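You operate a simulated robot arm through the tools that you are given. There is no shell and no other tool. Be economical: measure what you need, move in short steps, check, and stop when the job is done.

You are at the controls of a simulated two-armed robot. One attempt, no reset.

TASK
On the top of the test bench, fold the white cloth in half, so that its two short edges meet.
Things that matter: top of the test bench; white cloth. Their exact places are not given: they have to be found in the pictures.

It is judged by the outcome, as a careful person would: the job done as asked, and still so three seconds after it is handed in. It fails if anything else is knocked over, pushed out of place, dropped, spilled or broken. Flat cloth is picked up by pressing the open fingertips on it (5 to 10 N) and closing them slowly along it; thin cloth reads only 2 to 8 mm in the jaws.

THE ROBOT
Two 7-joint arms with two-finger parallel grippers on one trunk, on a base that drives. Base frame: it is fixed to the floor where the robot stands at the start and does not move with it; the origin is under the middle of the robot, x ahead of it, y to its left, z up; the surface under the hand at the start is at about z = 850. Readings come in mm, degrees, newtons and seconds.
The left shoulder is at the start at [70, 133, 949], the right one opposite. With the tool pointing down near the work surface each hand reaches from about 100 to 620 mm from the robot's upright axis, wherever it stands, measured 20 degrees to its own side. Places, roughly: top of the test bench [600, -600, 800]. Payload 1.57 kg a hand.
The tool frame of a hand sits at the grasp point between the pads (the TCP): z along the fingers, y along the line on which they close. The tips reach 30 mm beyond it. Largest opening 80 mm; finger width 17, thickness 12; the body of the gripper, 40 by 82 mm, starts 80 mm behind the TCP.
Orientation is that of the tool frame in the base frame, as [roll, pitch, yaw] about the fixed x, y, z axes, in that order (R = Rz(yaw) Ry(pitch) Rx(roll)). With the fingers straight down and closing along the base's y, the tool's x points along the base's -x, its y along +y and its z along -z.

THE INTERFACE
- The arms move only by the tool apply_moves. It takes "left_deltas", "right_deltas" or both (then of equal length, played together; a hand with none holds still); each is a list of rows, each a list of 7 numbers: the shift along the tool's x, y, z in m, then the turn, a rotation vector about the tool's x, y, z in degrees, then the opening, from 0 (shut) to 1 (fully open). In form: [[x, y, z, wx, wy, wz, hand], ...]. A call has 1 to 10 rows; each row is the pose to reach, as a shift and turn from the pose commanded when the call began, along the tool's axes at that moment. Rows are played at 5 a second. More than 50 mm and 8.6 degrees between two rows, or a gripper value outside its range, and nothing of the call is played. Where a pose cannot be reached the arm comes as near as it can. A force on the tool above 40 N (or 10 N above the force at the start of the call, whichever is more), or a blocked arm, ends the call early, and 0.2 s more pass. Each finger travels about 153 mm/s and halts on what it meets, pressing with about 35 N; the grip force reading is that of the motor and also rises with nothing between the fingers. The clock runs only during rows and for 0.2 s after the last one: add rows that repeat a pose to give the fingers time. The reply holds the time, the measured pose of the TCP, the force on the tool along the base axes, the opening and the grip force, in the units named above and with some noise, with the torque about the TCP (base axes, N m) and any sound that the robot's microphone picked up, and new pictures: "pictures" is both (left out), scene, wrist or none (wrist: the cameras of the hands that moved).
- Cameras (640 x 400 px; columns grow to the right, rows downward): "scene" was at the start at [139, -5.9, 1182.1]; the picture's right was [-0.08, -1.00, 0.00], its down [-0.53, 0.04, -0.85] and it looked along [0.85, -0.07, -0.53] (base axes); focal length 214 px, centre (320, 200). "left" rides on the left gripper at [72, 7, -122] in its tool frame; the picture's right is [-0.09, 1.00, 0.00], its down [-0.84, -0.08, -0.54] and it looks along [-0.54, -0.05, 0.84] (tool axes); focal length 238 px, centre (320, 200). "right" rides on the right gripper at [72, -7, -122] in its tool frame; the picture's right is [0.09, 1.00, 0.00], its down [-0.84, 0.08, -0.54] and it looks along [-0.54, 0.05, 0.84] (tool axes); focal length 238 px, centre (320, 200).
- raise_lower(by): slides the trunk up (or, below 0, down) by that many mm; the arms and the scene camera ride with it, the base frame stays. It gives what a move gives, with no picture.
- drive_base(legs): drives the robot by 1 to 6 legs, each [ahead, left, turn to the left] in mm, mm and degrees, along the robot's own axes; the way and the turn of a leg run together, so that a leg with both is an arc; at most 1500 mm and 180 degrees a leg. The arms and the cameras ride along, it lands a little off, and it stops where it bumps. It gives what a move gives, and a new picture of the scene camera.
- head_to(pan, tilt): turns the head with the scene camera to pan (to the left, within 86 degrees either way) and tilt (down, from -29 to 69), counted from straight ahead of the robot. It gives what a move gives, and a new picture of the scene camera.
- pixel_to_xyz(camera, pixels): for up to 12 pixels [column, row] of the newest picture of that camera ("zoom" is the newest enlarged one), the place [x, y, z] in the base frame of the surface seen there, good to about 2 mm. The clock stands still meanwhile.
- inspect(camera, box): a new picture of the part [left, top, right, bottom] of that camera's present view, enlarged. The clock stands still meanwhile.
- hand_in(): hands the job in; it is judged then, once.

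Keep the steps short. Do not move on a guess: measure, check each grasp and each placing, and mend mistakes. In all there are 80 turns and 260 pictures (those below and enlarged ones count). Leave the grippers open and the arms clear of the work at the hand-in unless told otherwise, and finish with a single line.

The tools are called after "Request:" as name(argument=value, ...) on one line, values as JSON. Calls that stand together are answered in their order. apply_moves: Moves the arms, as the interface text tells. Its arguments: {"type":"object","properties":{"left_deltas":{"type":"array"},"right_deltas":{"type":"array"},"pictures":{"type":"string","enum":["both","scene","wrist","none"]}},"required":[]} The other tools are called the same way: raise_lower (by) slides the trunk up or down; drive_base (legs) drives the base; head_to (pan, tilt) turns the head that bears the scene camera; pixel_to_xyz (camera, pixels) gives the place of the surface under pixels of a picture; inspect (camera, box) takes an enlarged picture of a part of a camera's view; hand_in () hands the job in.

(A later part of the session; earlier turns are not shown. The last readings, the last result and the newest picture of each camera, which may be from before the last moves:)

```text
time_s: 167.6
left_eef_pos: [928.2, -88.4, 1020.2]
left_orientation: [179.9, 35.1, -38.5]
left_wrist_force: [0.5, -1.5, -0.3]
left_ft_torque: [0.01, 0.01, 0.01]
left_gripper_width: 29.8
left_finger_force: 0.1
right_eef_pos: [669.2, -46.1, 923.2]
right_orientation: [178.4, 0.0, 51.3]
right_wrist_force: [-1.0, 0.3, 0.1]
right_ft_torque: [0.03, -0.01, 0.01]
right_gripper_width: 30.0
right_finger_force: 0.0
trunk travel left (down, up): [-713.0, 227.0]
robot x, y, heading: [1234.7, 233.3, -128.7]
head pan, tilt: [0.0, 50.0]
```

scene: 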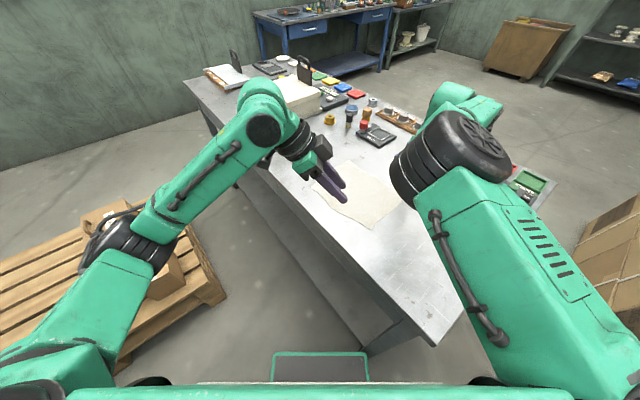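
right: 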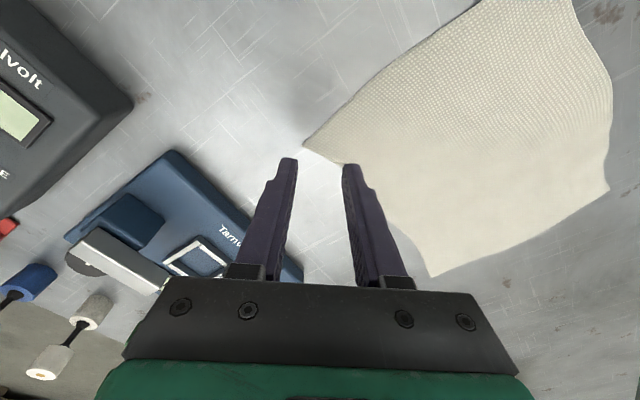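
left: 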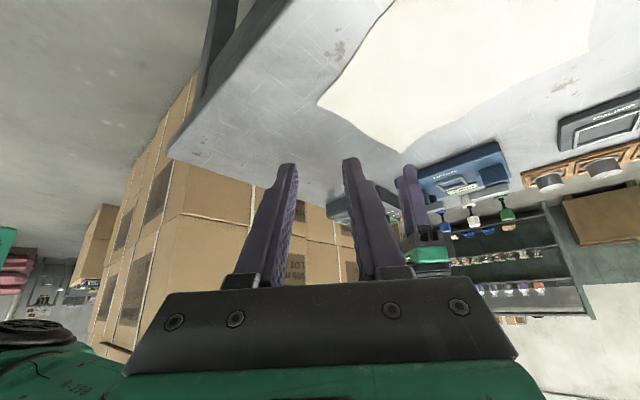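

Clear of each other. I bring the left hand along its fingers to just above corner FL (849,-22).

Request:
apply_moves(left_deltas=[[-0.001, 0.001, 0.04, 0, 0, 0, 0.375], [-0.003, 0.002, 0.08, 0, 0, 0, 0.375], [-0.005, 0.004, 0.12, 0, 0, 0, 0.375], [-0.005, 0.004, 0.144, 0, 0, 0, 0.375], [-0.005, 0.004, 0.144, 0, 0, 0, 0.375]], right_deltas=[[0, 0, 0.01, 0, 0, 0, 0.375], [0, 0, 0.02, 0, 0, 0, 0.375], [0, 0, 0.025, 0, 0, 0, 0.375], [0, 0, 0.03, 0, 0, 0, 0.375], [0, 0, 0.03, 0, 0, 0, 0.375]])

```text
time_s: 168.8
left_eef_pos: [858.6, -37.3, 905.2]
left_orientation: [179.9, 35.0, -38.6]
left_wrist_force: [-0.1, 0.8, -0.8]
left_ft_torque: [-0.02, -0.03, 0.02]
left_gripper_width: 30.0
left_finger_force: 0.1
right_eef_pos: [668.2, -48.0, 894.8]
right_orientation: [178.6, 0.0, 51.4]
right_wrist_force: [0.7, -0.1, -1.3]
right_ft_torque: [0.0, 0.01, 0.02]
right_gripper_width: 30.0
right_finger_force: 0.0
trunk travel left (down, up): [-713.0, 227.0]
robot x, y, heading: [1228.8, 232.1, -129.1]
head pan, tilt: [0.0, 50.0]
```

scene: 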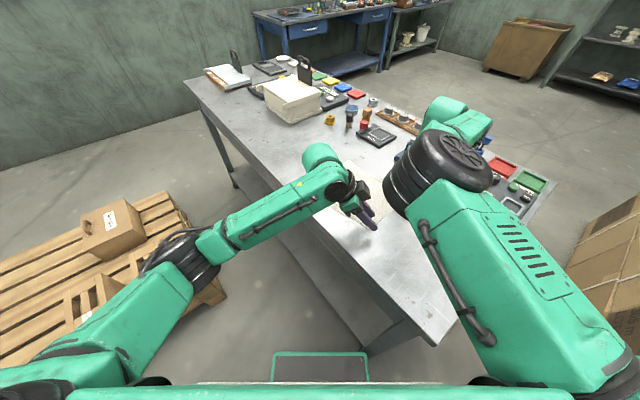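
right: 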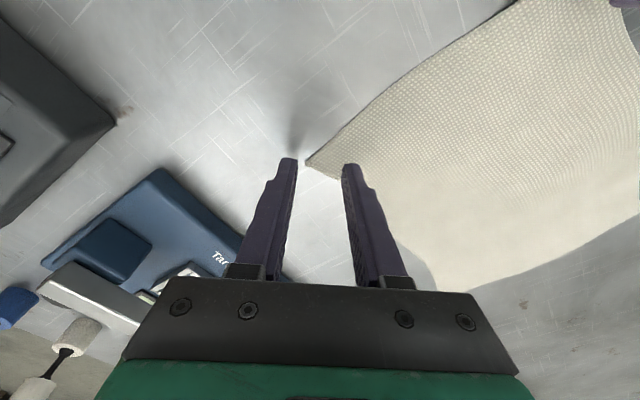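
left: 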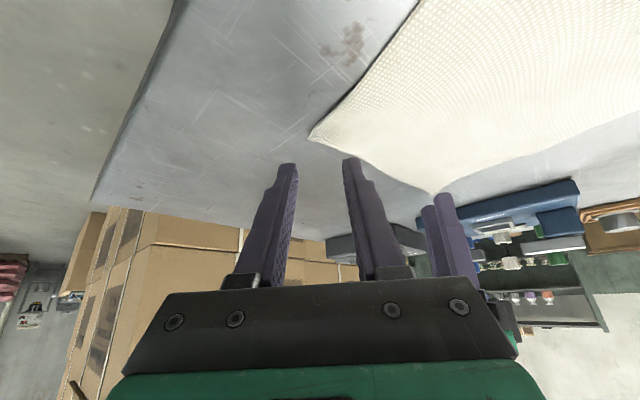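

Both corners lie between the open fingertips: right at (306,165), left at (312,137) with its tips 30 mm up. I lower both to a light press and read the forces.

Request:
apply_moves(left_deltas=[[0.0057, 0, 0.0082, 0, 0, 0, 0.375], [0.0115, 0, 0.0164, 0, 0, 0, 0.375], [0.0161, 0, 0.0229, 0, 0, 0, 0.375], [0.0172, 0, 0.0246, 0, 0, 0, 0.375], [0.0178, 0, 0.0254, 0, 0, 0, 0.375]], right_deltas=[[0, 0, 0.006, 0, 0, 0, 0.375], [0, 0, 0.011, 0, 0, 0, 0.375], [0, 0, 0.014, 0, 0, 0, 0.375], [0, 0, 0.015, 0, 0, 0, 0.375], [0, 0, 0.016, 0, 0, 0, 0.375]], pictures="wrist")

```text
time_s: 170.0
left_eef_pos: [857.4, -35.1, 879.6]
left_orientation: [179.3, 35.5, -38.9]
left_wrist_force: [0.2, -3.4, 29.3]
left_ft_torque: [-0.32, 0.6, 0.03]
left_gripper_width: 31.8
left_finger_force: 0.9
right_eef_pos: [671.4, -46.8, 881.8]
right_orientation: [178.6, 0.1, 51.6]
right_wrist_force: [-0.3, -0.1, -0.6]
right_ft_torque: [0.01, -0.02, 0.02]
right_gripper_width: 29.9
right_finger_force: 0.0
trunk travel left (down, up): [-713.0, 227.0]
robot x, y, heading: [1230.9, 231.8, -128.8]
head pan, tilt: [0.0, 50.0]
```

right: 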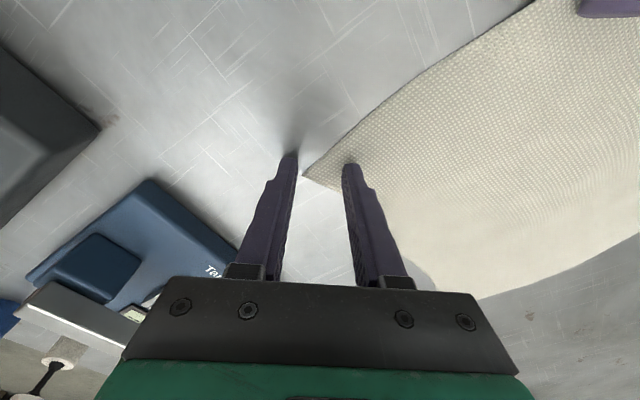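
left: 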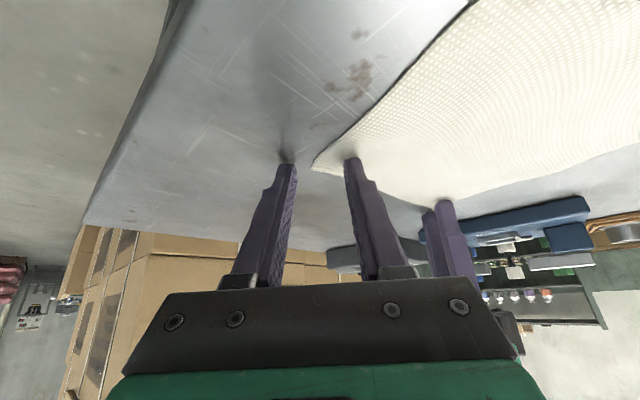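

The left presses with 29 N, which is too much, and the right does not touch yet. I ease the left up 4 mm and lower the right.

Request:
apply_moves(left_deltas=[[-0.0012, 0, -0.0016, 0, 0, 0, 0.375], [-0.0023, 0, -0.0033, 0, 0, 0, 0.375], [-0.0023, 0, -0.0033, 0, 0, 0, 0.375]], right_deltas=[[0, 0, 0.002, 0, 0, 0, 0.375], [0, 0, 0.003, 0, 0, 0, 0.375], [0, 0, 0.004, 0, 0, 0, 0.375]], pictures="none")

```text
time_s: 170.8
left_eef_pos: [861.9, -34.3, 880.3]
left_orientation: [179.7, 35.1, -38.6]
left_wrist_force: [-4.2, -1.2, 12.7]
left_ft_torque: [-0.11, 0.37, -0.03]
left_gripper_width: 32.6
left_finger_force: 1.5
right_eef_pos: [672.2, -47.1, 880.5]
right_orientation: [178.6, 0.4, 51.4]
right_wrist_force: [-1.9, -0.9, 25.0]
right_ft_torque: [-0.31, -0.25, -0.03]
right_gripper_width: 29.7
right_finger_force: 0.0
trunk travel left (down, up): [-713.0, 227.0]
robot x, y, heading: [1231.4, 230.9, -128.9]
head pan, tilt: [0.0, 50.0]
```

Next I ease the right 3 mm and the left 1 mm, then close both slowly along the cloth.

Request:
apply_moves(left_deltas=[[-0.0006, 0, -0.0008, 0, 0, 0, 0.375], [-0.0006, 0, -0.0008, 0, 0, 0, 0.32], [-0.0006, 0, -0.0008, 0, 0, 0, 0.27], [-0.0006, 0, -0.0008, 0, 0, 0, 0.22], [-0.0006, 0, -0.0008, 0, 0, 0, 0.17], [-0.0006, 0, -0.0008, 0, 0, 0, 0.12], [-0.0006, 0, -0.0008, 0, 0, 0, 0.07], [-0.0006, 0, -0.0008, 0, 0, 0, 0.03], [-0.0006, 0, -0.0008, 0, 0, 0, 0], [-0.0006, 0, -0.0008, 0, 0, 0, 0]], right_deltas=[[0, 0, -0.003, 0, 0, 0, 0.375], [0, 0, -0.003, 0, 0, 0, 0.32], [0, 0, -0.003, 0, 0, 0, 0.27], [0, 0, -0.003, 0, 0, 0, 0.22], [0, 0, -0.003, 0, 0, 0, 0.17], [0, 0, -0.003, 0, 0, 0, 0.12], [0, 0, -0.003, 0, 0, 0, 0.07], [0, 0, -0.003, 0, 0, 0, 0.03], [0, 0, -0.003, 0, 0, 0, 0], [0, 0, -0.003, 0, 0, 0, 0]], pictures="wrist")

```text
time_s: 173.0
left_eef_pos: [860.4, -35.5, 880.9]
left_orientation: [179.7, 35.2, -38.7]
left_wrist_force: [-0.5, -0.2, -0.2]
left_ft_torque: [-0.03, 0.01, 0.02]
left_gripper_width: 0.0
left_finger_force: 21.3
right_eef_pos: [673.3, -46.5, 881.9]
right_orientation: [178.6, 0.1, 51.4]
right_wrist_force: [-0.7, -1.0, 22.6]
right_ft_torque: [-0.06, -0.03, -0.01]
right_gripper_width: 1.9
right_finger_force: 23.3
trunk travel left (down, up): [-713.0, 227.0]
robot x, y, heading: [1230.3, 231.7, -129.0]
head pan, tilt: [0.0, 50.0]
```

right: 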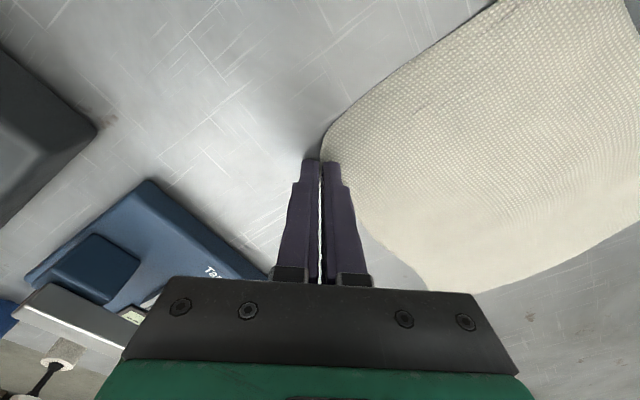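
left: 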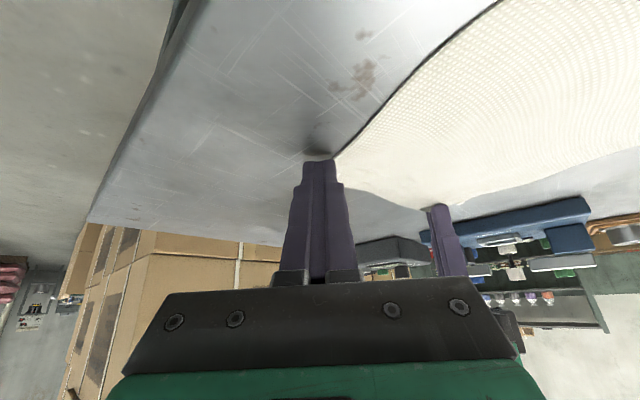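

The right holds cloth (1.9 mm); the left slipped off (0.0). I lift the left 12 mm, open it, shift it 7 mm inwards over the cloth, and press again.

Request:
apply_moves(left_deltas=[[-0.0069, 0, -0.0098, 0, 0, 0, 0], [-0.0069, 0, -0.0098, 0, 0, 0, 0.375], [-0.0069, 0.007, -0.0098, 0, 0, 0, 0.375], [-0.0034, 0.007, -0.0049, 0, 0, 0, 0.375], [0, 0.007, 0, 0, 0, 0, 0.375], [0.0006, 0.007, 0.0008, 0, 0, 0, 0.375], [0.0009, 0.007, 0.0012, 0, 0, 0, 0.375], [0.0009, 0.007, 0.0012, 0, 0, 0, 0.375]], pictures="wrist")

```text
time_s: 174.8
left_eef_pos: [856.1, -40.7, 880.1]
left_orientation: [179.7, 35.3, -38.6]
left_wrist_force: [0.7, -1.3, 9.2]
left_ft_torque: [-0.08, 0.13, 0.05]
left_gripper_width: 30.2
left_finger_force: 0.1
right_eef_pos: [673.5, -46.2, 880.9]
right_orientation: [178.7, 0.0, 51.4]
right_wrist_force: [-2.8, -1.4, 20.3]
right_ft_torque: [-0.1, 0.04, 0.0]
right_gripper_width: 1.9
right_finger_force: 23.9
trunk travel left (down, up): [-713.0, 227.0]
robot x, y, heading: [1231.4, 227.6, -128.9]
head pan, tilt: [0.0, 50.0]
```

left: 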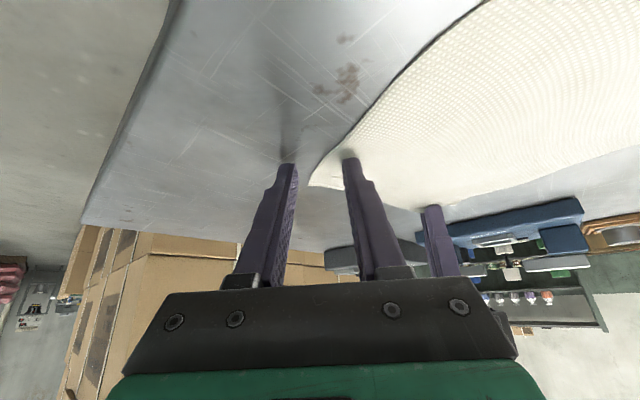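

Request:
apply_moves(left_deltas=[[0.0005, 0, 0.0007, 0, 0, 0, 0.33], [0.0005, 0, 0.0007, 0, 0, 0, 0.28], [0.0006, 0, 0.0009, 0, 0, 0, 0.23], [0.0006, 0, 0.0009, 0, 0, 0, 0.18], [0.0007, 0, 0.001, 0, 0, 0, 0.13], [0.0007, 0, 0.001, 0, 0, 0, 0.09], [0.0007, 0, 0.001, 0, 0, 0, 0.05], [0.0007, 0, 0.001, 0, 0, 0, 0.02], [0.0007, 0, 0.001, 0, 0, 0, 0], [0.0007, 0, 0.001, 0, 0, 0, 0]], pictures="wrist")

```text
time_s: 177.0
left_eef_pos: [856.3, -40.4, 880.9]
left_orientation: [179.4, 35.2, -38.9]
left_wrist_force: [-1.1, -0.6, 24.1]
left_ft_torque: [0.08, 0.28, 0.03]
left_gripper_width: 1.8
left_finger_force: 23.5
right_eef_pos: [673.1, -46.7, 881.2]
right_orientation: [178.6, 0.1, 51.4]
right_wrist_force: [1.7, 0.4, 11.0]
right_ft_torque: [-0.08, -0.01, 0.0]
right_gripper_width: 2.2
right_finger_force: 23.2
trunk travel left (down, up): [-713.0, 227.0]
robot x, y, heading: [1232.4, 227.2, -128.8]
head pan, tilt: [0.0, 50.0]
```

left: 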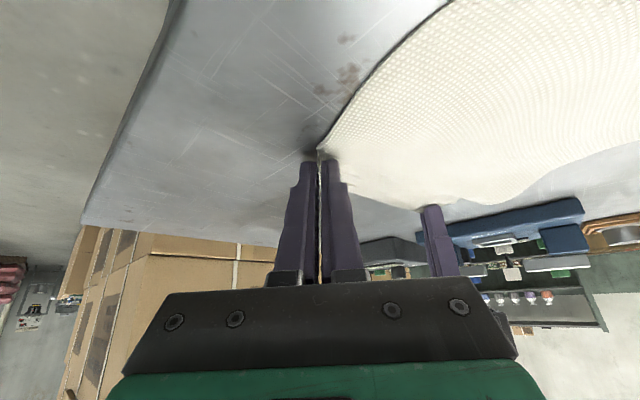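

Both corners are held (1.8 and 2.2 mm). I lift both with the trunk by 40 mm and check.

Request:
raise_lower(by=40)

Request:
drive_base(legs=[[28, 31, 0]])

Request:
inspect(camera="left", box=[200, 0, 640, 275])

```text
time_s: 177.8
left_eef_pos: [852.0, -43.0, 915.7]
left_orientation: [-180.0, 35.0, -38.6]
left_wrist_force: [-0.2, 0.0, -0.9]
left_ft_torque: [-0.01, 0.0, 0.0]
left_gripper_width: 1.5
left_finger_force: 23.0
right_eef_pos: [669.1, -47.8, 917.1]
right_orientation: [178.5, -0.3, 51.4]
right_wrist_force: [0.9, 0.7, -0.6]
right_ft_torque: [-0.03, -0.01, -0.02]
right_gripper_width: 1.7
right_finger_force: 23.0
trunk travel left (down, up): [-753.0, 187.0]
robot x, y, heading: [1235.4, 232.8, -128.8]
head pan, tilt: [0.0, 50.0]
```

```text
time_s: 178.7
left_eef_pos: [858.1, -80.5, 919.2]
left_orientation: [179.7, 35.0, -38.7]
left_wrist_force: [-0.1, 0.2, 0.8]
left_ft_torque: [0.01, -0.02, 0.03]
left_gripper_width: 1.5
left_finger_force: 23.3
right_eef_pos: [676.3, -85.7, 917.8]
right_orientation: [178.4, -0.1, 51.3]
right_wrist_force: [1.0, 0.6, -0.2]
right_ft_torque: [-0.02, -0.02, -0.02]
right_gripper_width: 1.9
right_finger_force: 23.6
trunk travel left (down, up): [-753.0, 187.0]
robot x, y, heading: [1235.8, 185.3, -128.8]
head pan, tilt: [0.0, 50.0]
```

scene: 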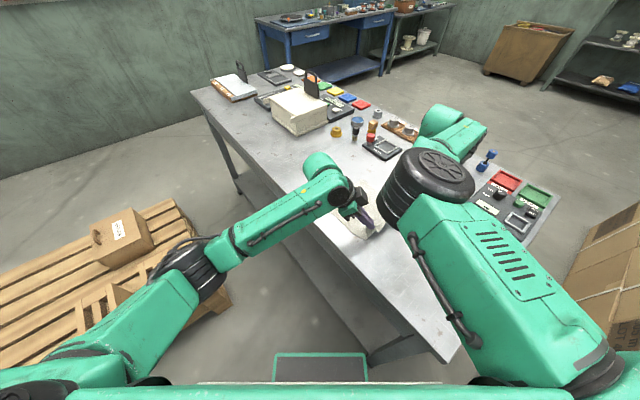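

```text
1.45 times, centred on (420, 138) of left
```

zoom: 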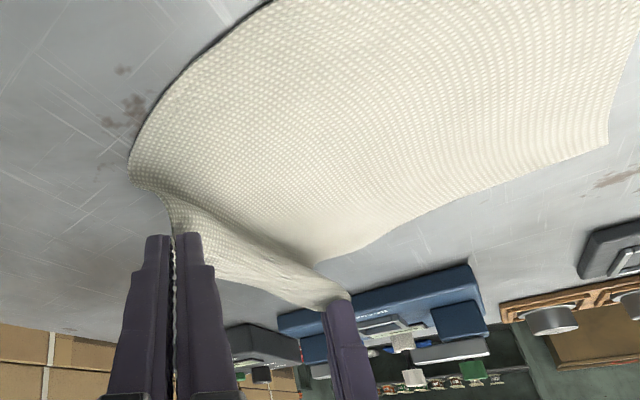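

Both corners are lifted cleanly and held. I raise 40 more and drive on by half of the remaining way.

Request:
raise_lower(by=40)

Request:
drive_base(legs=[[57, 64, 0]])

Request:
inspect(camera="left", box=[200, 0, 640, 275])

```text
time_s: 179.6
left_eef_pos: [858.7, -85.1, 956.5]
left_orientation: [179.9, 35.1, -38.6]
left_wrist_force: [-0.3, 0.0, -0.5]
left_ft_torque: [0.05, 0.01, 0.02]
left_gripper_width: 1.8
left_finger_force: 23.8
right_eef_pos: [675.0, -89.0, 958.3]
right_orientation: [178.5, -0.2, 51.4]
right_wrist_force: [1.1, 0.6, -0.4]
right_ft_torque: [0.01, -0.03, 0.02]
right_gripper_width: 1.9
right_finger_force: 23.5
trunk travel left (down, up): [-793.0, 147.0]
robot x, y, heading: [1238.4, 190.1, -129.0]
head pan, tilt: [0.0, 50.0]
```

```text
time_s: 180.7
left_eef_pos: [871.5, -164.8, 956.8]
left_orientation: [179.8, 35.0, -38.6]
left_wrist_force: [-0.2, -0.1, -0.7]
left_ft_torque: [-0.01, -0.01, 0.0]
left_gripper_width: 1.5
left_finger_force: 23.4
right_eef_pos: [690.1, -171.9, 958.6]
right_orientation: [178.5, 0.0, 51.3]
right_wrist_force: [-1.0, 0.2, 0.2]
right_ft_torque: [0.03, 0.0, -0.01]
right_gripper_width: 1.8
right_finger_force: 23.6
trunk travel left (down, up): [-793.0, 147.0]
robot x, y, heading: [1251.6, 102.4, -129.0]
head pan, tilt: [0.0, 50.0]
```

scene: 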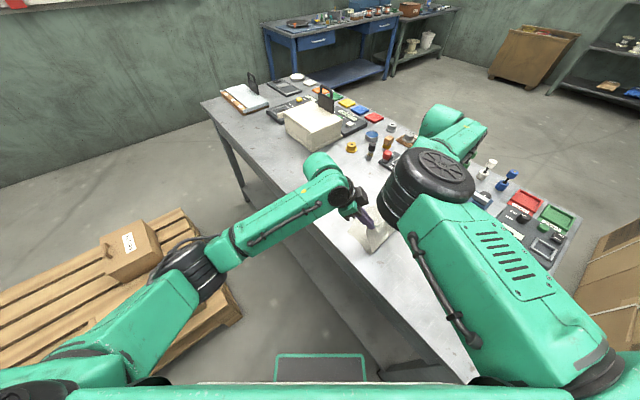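

```text
1.45 times, centred on (420, 138) of left
```

zoom: 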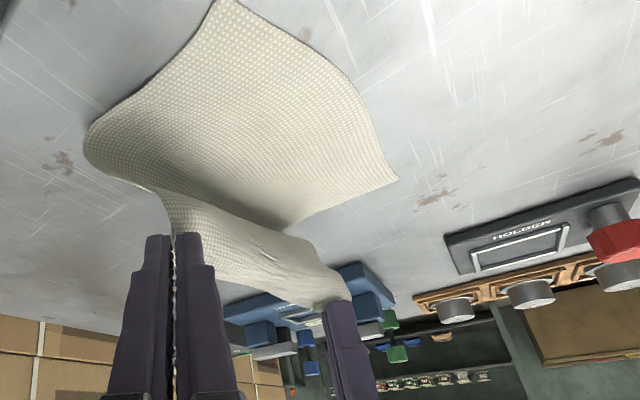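

Folding well. Before the last leg I check whether the lower edge has stayed put.

Request:
pixel_to_xyz(camera="zoom", pixels=[[395, 180], [225, 4], [345, 80], [300, 120], [90, 140], [380, 140]])

Request:
head_to(pan=10, tilt=55)

```text
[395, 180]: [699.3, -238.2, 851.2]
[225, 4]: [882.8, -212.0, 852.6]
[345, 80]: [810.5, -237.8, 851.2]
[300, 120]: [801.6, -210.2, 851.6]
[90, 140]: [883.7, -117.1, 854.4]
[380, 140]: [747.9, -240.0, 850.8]
```

```text
time_s: 181.4
left_eef_pos: [872.5, -167.5, 957.4]
left_orientation: [180.0, 35.1, -38.5]
left_wrist_force: [-0.2, -0.5, 0.1]
left_ft_torque: [0.0, 0.0, -0.01]
left_gripper_width: 1.5
left_finger_force: 23.3
right_eef_pos: [690.0, -172.6, 956.9]
right_orientation: [178.6, -0.1, 51.4]
right_wrist_force: [0.5, -0.2, 0.3]
right_ft_torque: [0.0, 0.0, 0.03]
right_gripper_width: 1.8
right_finger_force: 23.4
trunk travel left (down, up): [-793.0, 147.0]
robot x, y, heading: [1255.0, 106.7, -128.7]
head pan, tilt: [10.0, 55.0]
```

scene: 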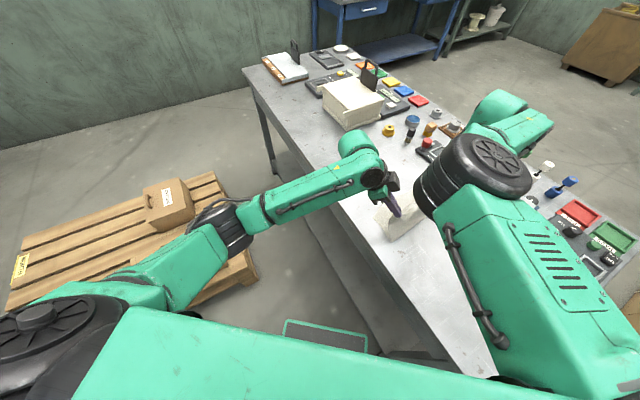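

The lower edge slid about 24 mm in +y during lifting (NR is now near (699,-240)), so the remaining travel shrinks to about (+16,-58). I drive that.

Request:
drive_base(legs=[[35, 49, 0]])

Request:
inspect(camera="left", box=[160, 0, 600, 275])

Request:
inspect(camera="right", box=[160, 0, 640, 300])

```text
time_s: 182.3
left_eef_pos: [888.6, -222.2, 958.5]
left_orientation: [179.8, 35.0, -38.7]
left_wrist_force: [-2.2, -0.5, -0.2]
left_ft_torque: [-0.01, 0.02, 0.0]
left_gripper_width: 1.5
left_finger_force: 23.5
right_eef_pos: [704.5, -225.5, 958.4]
right_orientation: [178.5, 0.0, 51.2]
right_wrist_force: [0.7, 0.4, 0.0]
right_ft_torque: [0.0, -0.05, 0.0]
right_gripper_width: 1.9
right_finger_force: 23.3
trunk travel left (down, up): [-793.0, 147.0]
robot x, y, heading: [1268.0, 47.4, -128.8]
head pan, tilt: [10.0, 55.0]
```

scene: 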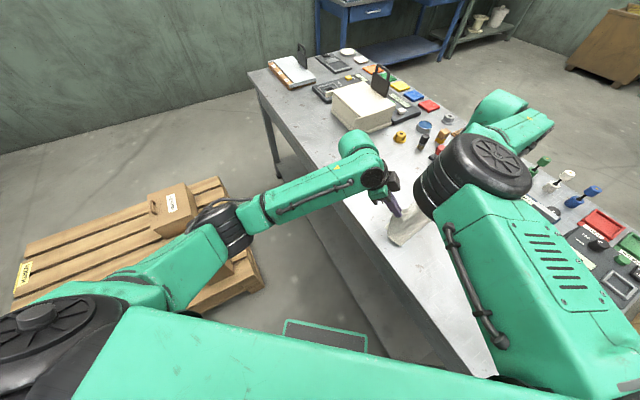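

```text
1.45 times, centred on (380, 138) of left
```

zoom: 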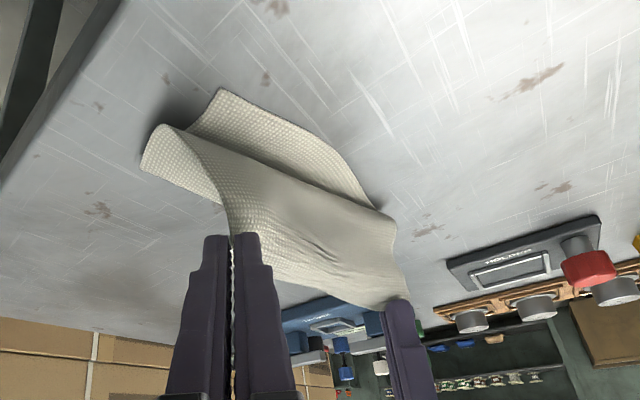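

```text
1.33 times, centred on (400, 150) of right
```

zoom: 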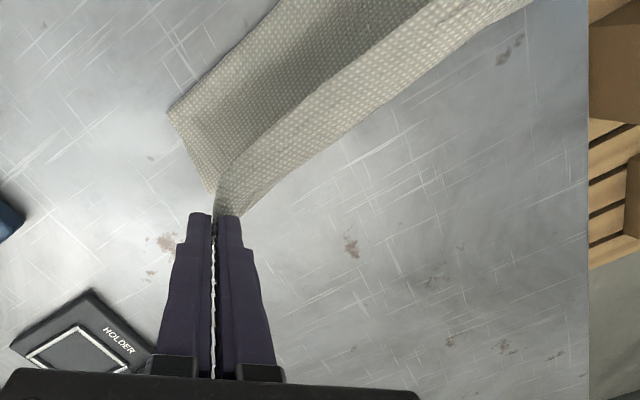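

Request:
inspect(camera="left", box=[200, 30, 520, 230])

```text
2.00 times, centred on (360, 130) of left
```

zoom: 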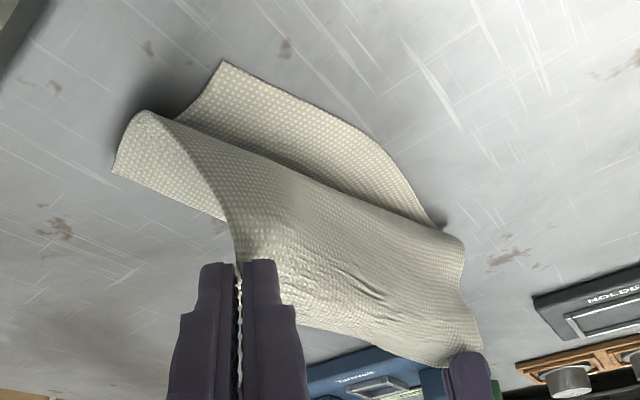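

Request:
pixel_to_xyz(camera="zoom", pixels=[[222, 66], [300, 102], [380, 160], [430, 218], [150, 115], [118, 168], [190, 110], [440, 240], [462, 290], [220, 200]])

```text
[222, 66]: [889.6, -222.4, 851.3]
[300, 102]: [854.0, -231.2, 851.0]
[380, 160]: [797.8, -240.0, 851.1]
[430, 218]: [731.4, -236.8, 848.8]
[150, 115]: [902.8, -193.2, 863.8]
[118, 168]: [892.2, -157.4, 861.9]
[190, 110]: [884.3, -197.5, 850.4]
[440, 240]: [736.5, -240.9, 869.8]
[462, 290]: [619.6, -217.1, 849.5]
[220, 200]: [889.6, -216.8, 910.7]
```

The lower edge now runs FR(890,-222) … (731,-237). I lower by 60 mm and look before the final adjustment.

Request:
raise_lower(by=-60)

Request:
apply_moves(left_deltas=[[0.003, -0.001, -0.002, 0, 0, 0, 0], [0.0061, -0.002, -0.0042, 0, 0, 0, 0]], right_deltas=[[-0.002, 0.003, 0, 0, 0, 0, 0], [-0.0036, 0.0067, 0, 0, 0, 0, 0]], pictures="wrist")

```text
time_s: 183.3
left_eef_pos: [889.0, -223.2, 896.9]
left_orientation: [179.9, 35.1, -38.8]
left_wrist_force: [-0.9, -0.4, 0.5]
left_ft_torque: [0.02, 0.05, 0.01]
left_gripper_width: 1.5
left_finger_force: 23.0
right_eef_pos: [706.5, -228.4, 898.7]
right_orientation: [178.6, -0.1, 51.2]
right_wrist_force: [-0.2, -0.1, -0.2]
right_ft_torque: [-0.01, 0.01, -0.01]
right_gripper_width: 1.9
right_finger_force: 23.7
trunk travel left (down, up): [-733.0, 207.0]
robot x, y, heading: [1266.3, 46.9, -128.8]
head pan, tilt: [10.0, 55.0]
```

```text
time_s: 183.9
left_eef_pos: [895.1, -226.9, 896.8]
left_orientation: [179.9, 35.1, -38.8]
left_wrist_force: [-2.6, 0.2, 0.1]
left_ft_torque: [0.02, 0.1, 0.01]
left_gripper_width: 1.6
left_finger_force: 23.4
right_eef_pos: [708.2, -235.2, 896.7]
right_orientation: [178.6, -0.1, 51.2]
right_wrist_force: [1.1, -0.2, -0.7]
right_ft_torque: [-0.02, -0.06, -0.01]
right_gripper_width: 1.7
right_finger_force: 23.3
trunk travel left (down, up): [-733.0, 207.0]
robot x, y, heading: [1264.4, 45.6, -128.6]
head pan, tilt: [10.0, 55.0]
```

right: 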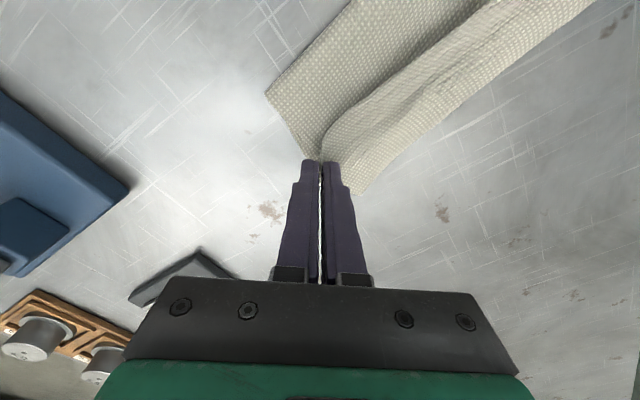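
left: 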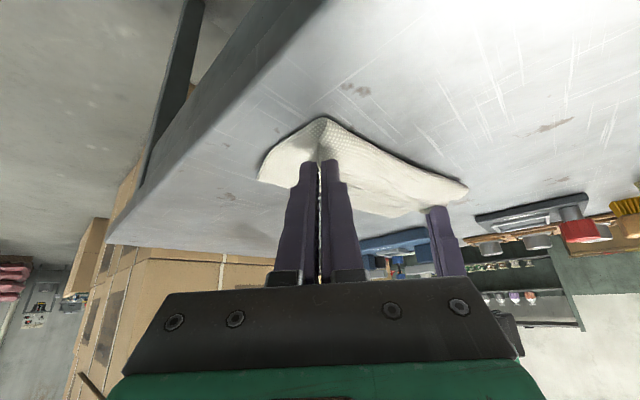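

Request:
pixel_to_xyz(camera="right", pixels=[[356, 188], [420, 140], [350, 120], [268, 95], [330, 150], [400, 90], [480, 70], [450, 80], [300, 140]])

Request:
pixel_to_xyz(camera="left", pixels=[[322, 118], [262, 178], [380, 148], [465, 190], [340, 145], [300, 150], [400, 180]])

```text
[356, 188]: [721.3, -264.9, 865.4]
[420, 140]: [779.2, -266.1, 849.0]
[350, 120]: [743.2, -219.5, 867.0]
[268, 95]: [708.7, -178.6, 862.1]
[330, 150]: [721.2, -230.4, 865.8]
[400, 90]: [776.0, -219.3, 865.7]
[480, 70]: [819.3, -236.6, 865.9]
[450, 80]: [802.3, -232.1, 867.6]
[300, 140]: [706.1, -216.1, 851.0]
```

```text
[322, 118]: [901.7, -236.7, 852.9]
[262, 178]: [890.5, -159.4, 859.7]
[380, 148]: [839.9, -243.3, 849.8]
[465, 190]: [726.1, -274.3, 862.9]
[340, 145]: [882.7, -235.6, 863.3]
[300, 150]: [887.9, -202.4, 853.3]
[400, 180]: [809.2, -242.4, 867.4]
```

The upper layer has too much slack: it bulges beyond the lower edge (to y≈-270), and the crest has rolled to y≈-165 where it should be about -127. I go back up along the path and will come down again on a taut arc.

Request:
raise_lower(by=60)

Request:
drive_base(legs=[[-34, -37, 0]])

Request:
raise_lower(by=25)

Request:
drive_base(legs=[[-27, -29, 0]])

Request:
inspect(camera="left", box=[160, 0, 560, 250])

```text
time_s: 184.9
left_eef_pos: [896.3, -226.8, 956.6]
left_orientation: [-180.0, 35.1, -38.6]
left_wrist_force: [-1.0, 0.5, -0.7]
left_ft_torque: [0.01, 0.01, 0.04]
left_gripper_width: 1.2
left_finger_force: 23.3
right_eef_pos: [708.5, -236.4, 958.3]
right_orientation: [178.5, -0.1, 51.2]
right_wrist_force: [2.2, 0.6, 0.4]
right_ft_torque: [0.0, -0.04, -0.02]
right_gripper_width: 1.9
right_finger_force: 23.5
trunk travel left (down, up): [-793.0, 147.0]
robot x, y, heading: [1268.9, 46.8, -128.9]
head pan, tilt: [10.0, 55.0]
```

```text
time_s: 185.9
left_eef_pos: [887.7, -180.5, 955.3]
left_orientation: [-179.9, 35.2, -38.6]
left_wrist_force: [-1.2, -0.4, -1.2]
left_ft_torque: [0.04, 0.03, -0.02]
left_gripper_width: 1.4
left_finger_force: 23.6
right_eef_pos: [701.3, -190.9, 957.6]
right_orientation: [178.7, -0.3, 51.3]
right_wrist_force: [0.5, -0.2, 0.0]
right_ft_torque: [0.04, -0.05, 0.01]
right_gripper_width: 1.9
right_finger_force: 23.3
trunk travel left (down, up): [-793.0, 147.0]
robot x, y, heading: [1258.1, 96.2, -128.7]
head pan, tilt: [10.0, 55.0]
```

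scene: 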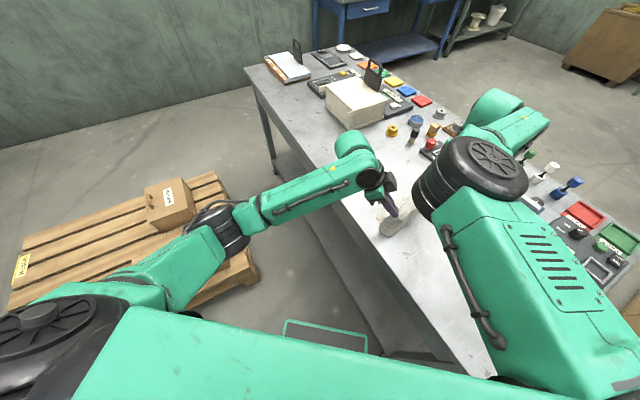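

```text
time_s: 186.6
left_eef_pos: [887.5, -177.2, 982.3]
left_orientation: [179.8, 35.2, -38.6]
left_wrist_force: [-1.0, 0.0, 0.3]
left_ft_torque: [-0.01, 0.01, 0.03]
left_gripper_width: 1.3
left_finger_force: 23.6
right_eef_pos: [701.0, -185.5, 983.2]
right_orientation: [178.5, -0.1, 51.3]
right_wrist_force: [1.2, 0.8, -0.4]
right_ft_torque: [-0.01, -0.04, 0.0]
right_gripper_width: 1.9
right_finger_force: 23.5
trunk travel left (down, up): [-818.0, 122.0]
robot x, y, heading: [1258.0, 95.6, -128.7]
head pan, tilt: [10.0, 55.0]
```

```text
time_s: 187.5
left_eef_pos: [883.0, -143.8, 980.2]
left_orientation: [-179.8, 35.2, -38.4]
left_wrist_force: [-1.3, -0.3, -0.2]
left_ft_torque: [0.02, 0.03, 0.01]
left_gripper_width: 1.7
left_finger_force: 24.3
right_eef_pos: [695.1, -153.1, 981.9]
right_orientation: [178.6, -0.4, 51.3]
right_wrist_force: [0.9, -0.8, 0.1]
right_ft_torque: [0.07, -0.04, 0.01]
right_gripper_width: 1.7
right_finger_force: 23.8
trunk travel left (down, up): [-818.0, 122.0]
robot x, y, heading: [1254.6, 133.5, -128.8]
head pan, tilt: [10.0, 55.0]
```

scene: 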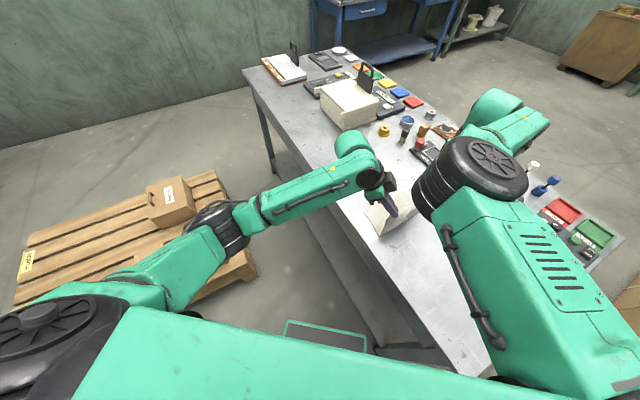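

```text
1.60 times, centred on (360, 125) of left
```

zoom: 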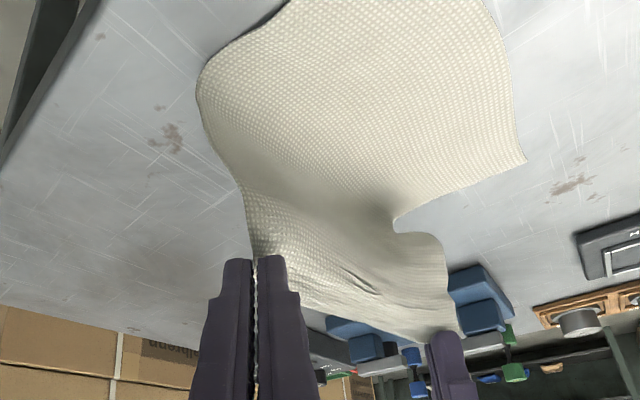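

Request:
pixel_to_xyz(camera="zoom", pixels=[[522, 160], [515, 100], [480, 10], [395, 220], [440, 240], [200, 90], [240, 185], [320, 180], [380, 210], [260, 150], [330, 120]])

```text
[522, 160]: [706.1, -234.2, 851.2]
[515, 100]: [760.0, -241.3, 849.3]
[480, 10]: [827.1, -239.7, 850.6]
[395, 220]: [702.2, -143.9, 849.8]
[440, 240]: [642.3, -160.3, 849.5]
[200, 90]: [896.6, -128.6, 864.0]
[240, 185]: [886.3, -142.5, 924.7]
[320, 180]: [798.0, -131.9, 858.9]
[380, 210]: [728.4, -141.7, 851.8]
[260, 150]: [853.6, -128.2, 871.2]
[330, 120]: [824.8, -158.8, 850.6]
```

The crest is at y≈-144 and should be about -121, so I go back 30 mm more to set it, then check.

Request:
drive_base(legs=[[-20, -22, 0]])

Request:
inspect(camera="left", box=[160, 0, 560, 250])

```text
time_s: 188.3
left_eef_pos: [878.0, -114.1, 980.8]
left_orientation: [-179.9, 35.2, -38.5]
left_wrist_force: [-1.0, -1.0, 0.5]
left_ft_torque: [0.02, 0.05, -0.02]
left_gripper_width: 1.1
left_finger_force: 23.4
right_eef_pos: [691.4, -123.7, 982.7]
right_orientation: [178.7, -0.3, 51.4]
right_wrist_force: [1.7, 0.0, -0.4]
right_ft_torque: [0.06, 0.0, -0.05]
right_gripper_width: 1.7
right_finger_force: 23.6
trunk travel left (down, up): [-818.0, 122.0]
robot x, y, heading: [1247.4, 164.7, -128.7]
head pan, tilt: [10.0, 55.0]
```

scene: 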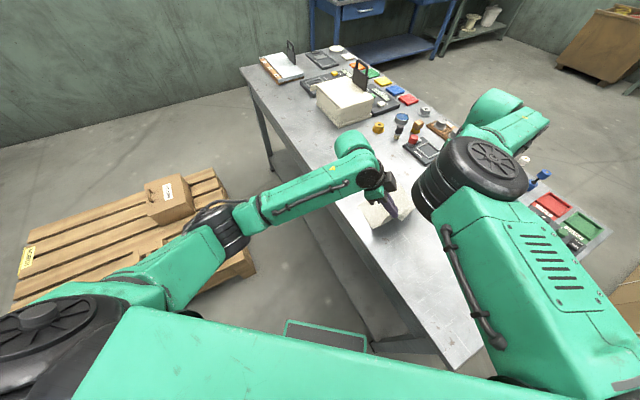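

```text
1.60 times, centred on (360, 125) of left
```

zoom: 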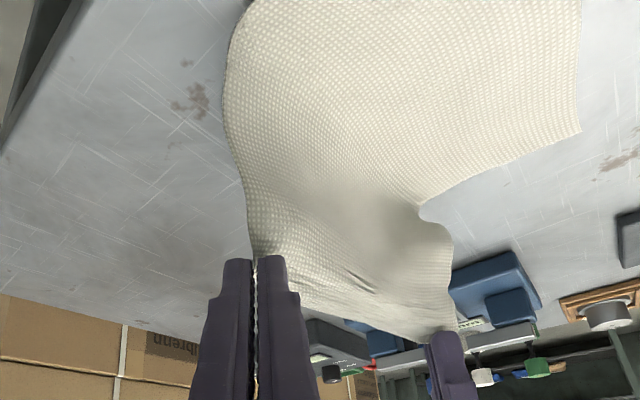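

Request:
pixel_to_xyz(camera="zoom", pixels=[[576, 130], [578, 80], [575, 10], [422, 210], [410, 200], [240, 175], [320, 170], [380, 180], [228, 120], [260, 150]])

```text
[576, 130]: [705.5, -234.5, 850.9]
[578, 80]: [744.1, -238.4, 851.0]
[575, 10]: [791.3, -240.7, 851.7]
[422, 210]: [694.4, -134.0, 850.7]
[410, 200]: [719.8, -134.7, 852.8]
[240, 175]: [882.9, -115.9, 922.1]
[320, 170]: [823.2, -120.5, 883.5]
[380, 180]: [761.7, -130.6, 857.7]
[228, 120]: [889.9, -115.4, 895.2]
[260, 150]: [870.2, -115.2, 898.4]
```

The crest is now close to where it should be. I go down along the arc in small alternating steps, keeping the cloth barely taut.

Request:
raise_lower(by=-15)

Request:
drive_base(legs=[[25, 27.5, 0]])

Request:
raise_lower(by=-20)

Request:
drive_base(legs=[[17, 18.4, 0]])

Request:
raise_lower(by=-23)

Request:
inspect(camera="left", box=[160, 0, 560, 250])

```text
time_s: 188.9
left_eef_pos: [878.2, -112.0, 967.1]
left_orientation: [180.0, 35.1, -38.6]
left_wrist_force: [-0.6, -0.9, -1.1]
left_ft_torque: [-0.03, 0.07, -0.01]
left_gripper_width: 1.4
left_finger_force: 23.5
right_eef_pos: [691.6, -120.6, 968.5]
right_orientation: [178.6, -0.3, 51.5]
right_wrist_force: [0.9, -0.8, 0.3]
right_ft_torque: [0.01, -0.05, 0.01]
right_gripper_width: 1.8
right_finger_force: 23.4
trunk travel left (down, up): [-803.0, 137.0]
robot x, y, heading: [1250.6, 167.4, -128.8]
head pan, tilt: [10.0, 55.0]
```

```text
time_s: 189.8
left_eef_pos: [882.7, -142.3, 967.5]
left_orientation: [179.7, 34.8, -38.7]
left_wrist_force: [-0.3, -0.4, -0.2]
left_ft_torque: [-0.03, 0.03, 0.04]
left_gripper_width: 1.3
left_finger_force: 23.4
right_eef_pos: [697.6, -153.2, 969.4]
right_orientation: [178.3, 0.0, 51.4]
right_wrist_force: [1.4, 0.1, -0.1]
right_ft_torque: [-0.05, -0.05, 0.02]
right_gripper_width: 1.6
right_finger_force: 24.1
trunk travel left (down, up): [-803.0, 137.0]
robot x, y, heading: [1254.1, 126.9, -128.9]
head pan, tilt: [10.0, 55.0]
```

scene: 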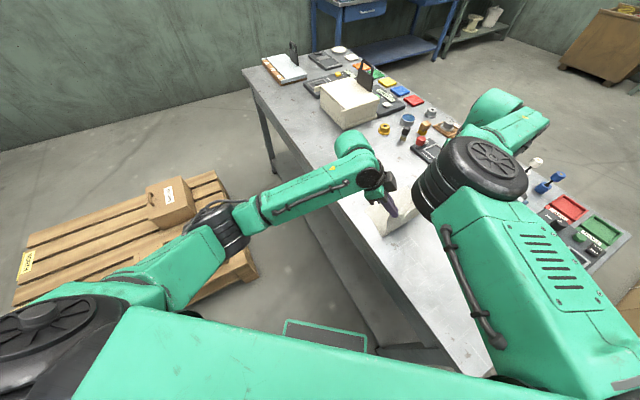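

```text
time_s: 190.5
left_eef_pos: [884.2, -147.1, 947.2]
left_orientation: [179.9, 35.0, -38.6]
left_wrist_force: [0.0, -0.9, 0.3]
left_ft_torque: [0.0, 0.04, -0.01]
left_gripper_width: 2.1
left_finger_force: 23.0
right_eef_pos: [696.6, -155.7, 947.4]
right_orientation: [178.5, -0.1, 51.4]
right_wrist_force: [1.3, 0.5, -0.9]
right_ft_torque: [-0.02, -0.05, -0.01]
right_gripper_width: 1.9
right_finger_force: 23.4
trunk travel left (down, up): [-783.0, 157.0]
robot x, y, heading: [1257.0, 124.8, -128.7]
head pan, tilt: [10.0, 55.0]
```

```text
time_s: 191.3
left_eef_pos: [887.5, -167.6, 947.2]
left_orientation: [179.8, 34.9, -38.7]
left_wrist_force: [-0.8, 0.6, 0.6]
left_ft_torque: [-0.01, 0.03, 0.02]
left_gripper_width: 1.5
left_finger_force: 23.0
right_eef_pos: [700.3, -176.1, 949.1]
right_orientation: [178.3, 0.0, 51.2]
right_wrist_force: [0.4, 0.6, 0.1]
right_ft_torque: [-0.02, -0.06, -0.05]
right_gripper_width: 2.0
right_finger_force: 23.4
trunk travel left (down, up): [-783.0, 157.0]
robot x, y, heading: [1259.4, 105.1, -129.0]
head pan, tilt: [10.0, 55.0]
```

scene: 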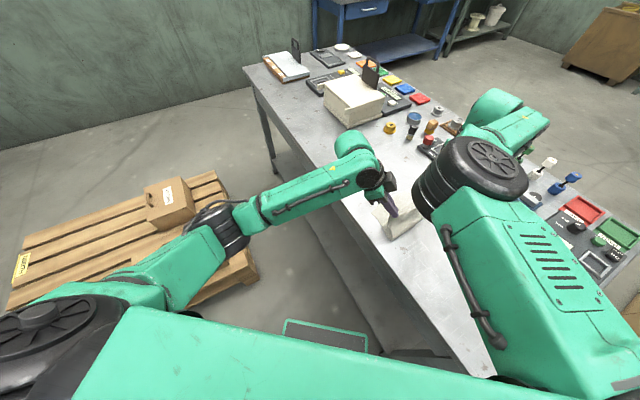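

```text
time_s: 192.0
left_eef_pos: [885.8, -171.5, 924.3]
left_orientation: [179.9, 35.1, -38.7]
left_wrist_force: [-1.4, 0.6, 0.4]
left_ft_torque: [-0.04, 0.03, -0.01]
left_gripper_width: 1.5
left_finger_force: 23.6
right_eef_pos: [700.5, -180.5, 925.1]
right_orientation: [178.5, -0.3, 51.4]
right_wrist_force: [2.0, -0.5, 0.2]
right_ft_torque: [-0.01, -0.01, -0.01]
right_gripper_width: 1.8
right_finger_force: 23.1
trunk travel left (down, up): [-760.0, 180.0]
robot x, y, heading: [1259.1, 101.8, -128.8]
head pan, tilt: [10.0, 55.0]
```

```text
1.60 times, centred on (360, 125) of left
```

zoom: 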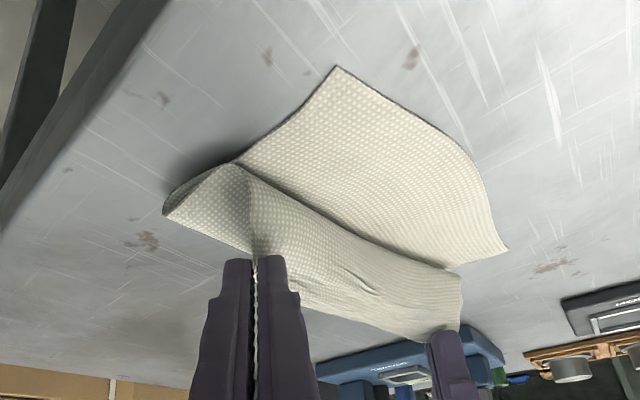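

Request:
pixel_to_xyz(camera="zoom", pixels=[[336, 70], [505, 247], [468, 160], [168, 210], [180, 195], [238, 165], [350, 230], [455, 268], [250, 240], [440, 110]])

```text
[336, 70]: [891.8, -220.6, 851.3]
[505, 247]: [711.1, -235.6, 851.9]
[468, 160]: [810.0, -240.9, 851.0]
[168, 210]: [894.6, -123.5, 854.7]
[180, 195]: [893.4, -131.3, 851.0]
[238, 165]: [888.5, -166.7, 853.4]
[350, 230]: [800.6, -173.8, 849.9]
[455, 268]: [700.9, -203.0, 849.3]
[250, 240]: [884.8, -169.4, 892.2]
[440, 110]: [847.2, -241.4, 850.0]
```

Going well: crest at y≈-123 and lower edge unchanged. About 50 mm remains, so I continue down the arc.

Request:
drive_base(legs=[[19, 24.3, 0]])

Request:
raise_lower(by=-22)

Request:
drive_base(legs=[[12.5, 16.4, 0]])

Request:
inspect(camera="left", box=[160, 0, 560, 250])

```text
time_s: 192.8
left_eef_pos: [893.5, -196.3, 924.5]
left_orientation: [179.8, 35.0, -38.8]
left_wrist_force: [-0.8, 0.3, 0.1]
left_ft_torque: [-0.03, 0.07, 0.05]
left_gripper_width: 1.5
left_finger_force: 23.2
right_eef_pos: [707.1, -206.0, 925.6]
right_orientation: [178.4, 0.0, 51.2]
right_wrist_force: [0.8, 0.9, -0.2]
right_ft_torque: [-0.06, -0.06, -0.01]
right_gripper_width: 1.9
right_finger_force: 23.4
trunk travel left (down, up): [-760.0, 180.0]
robot x, y, heading: [1267.8, 72.2, -128.8]
head pan, tilt: [10.0, 55.0]
```

scene: 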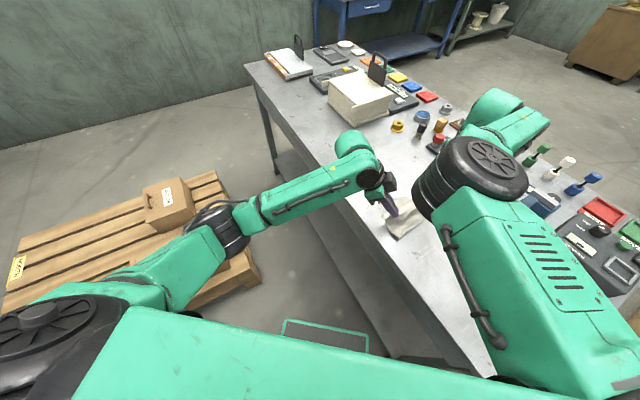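

```text
time_s: 193.5
left_eef_pos: [893.9, -200.4, 903.1]
left_orientation: [179.9, 35.2, -38.7]
left_wrist_force: [-1.4, -0.1, 0.6]
left_ft_torque: [0.01, 0.01, -0.01]
left_gripper_width: 1.4
left_finger_force: 23.7
right_eef_pos: [706.0, -208.9, 903.0]
right_orientation: [178.6, -0.2, 51.2]
right_wrist_force: [1.0, 0.5, -0.2]
right_ft_torque: [-0.01, -0.05, -0.03]
right_gripper_width: 1.5
right_finger_force: 23.5
trunk travel left (down, up): [-738.0, 202.0]
robot x, y, heading: [1267.7, 75.2, -129.0]
head pan, tilt: [10.0, 55.0]
```

```text
time_s: 194.3
left_eef_pos: [898.2, -216.3, 903.2]
left_orientation: [179.8, 35.0, -38.9]
left_wrist_force: [-0.6, -0.1, 0.4]
left_ft_torque: [-0.05, 0.03, 0.03]
left_gripper_width: 1.5
left_finger_force: 23.0
right_eef_pos: [710.8, -225.9, 904.4]
right_orientation: [178.4, -0.1, 51.2]
right_wrist_force: [1.2, 1.8, -0.1]
right_ft_torque: [-0.03, -0.04, -0.02]
right_gripper_width: 1.6
right_finger_force: 23.8
trunk travel left (down, up): [-738.0, 202.0]
robot x, y, heading: [1270.9, 52.2, -129.0]
head pan, tilt: [10.0, 55.0]
```

scene: 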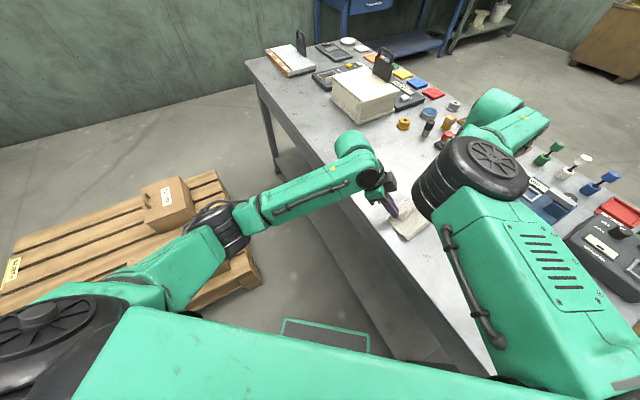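

```text
1.60 times, centred on (360, 125) of left
```

zoom: 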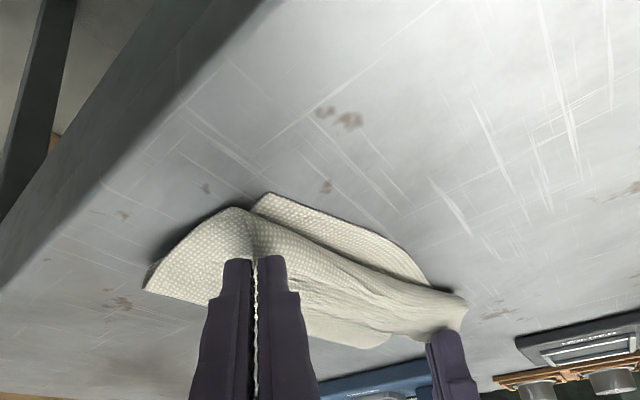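

Request:
pixel_to_xyz(camera="zoom", pixels=[[148, 285], [240, 212], [262, 198], [380, 236], [430, 280], [465, 300], [350, 258], [180, 260]])

Request:
inspect(camera="right", box=[160, 0, 640, 300])

```text
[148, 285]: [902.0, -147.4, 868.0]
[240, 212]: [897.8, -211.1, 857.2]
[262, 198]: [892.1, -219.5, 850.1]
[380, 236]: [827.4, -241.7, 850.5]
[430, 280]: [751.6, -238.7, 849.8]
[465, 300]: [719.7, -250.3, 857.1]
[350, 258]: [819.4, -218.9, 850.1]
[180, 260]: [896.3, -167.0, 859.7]
```

```text
1.33 times, centred on (400, 150) of right
```

zoom: 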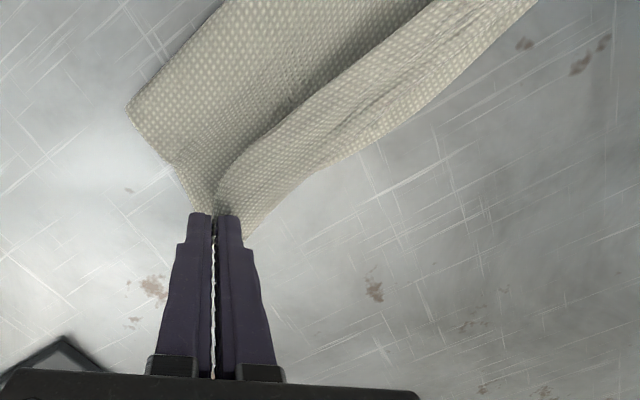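

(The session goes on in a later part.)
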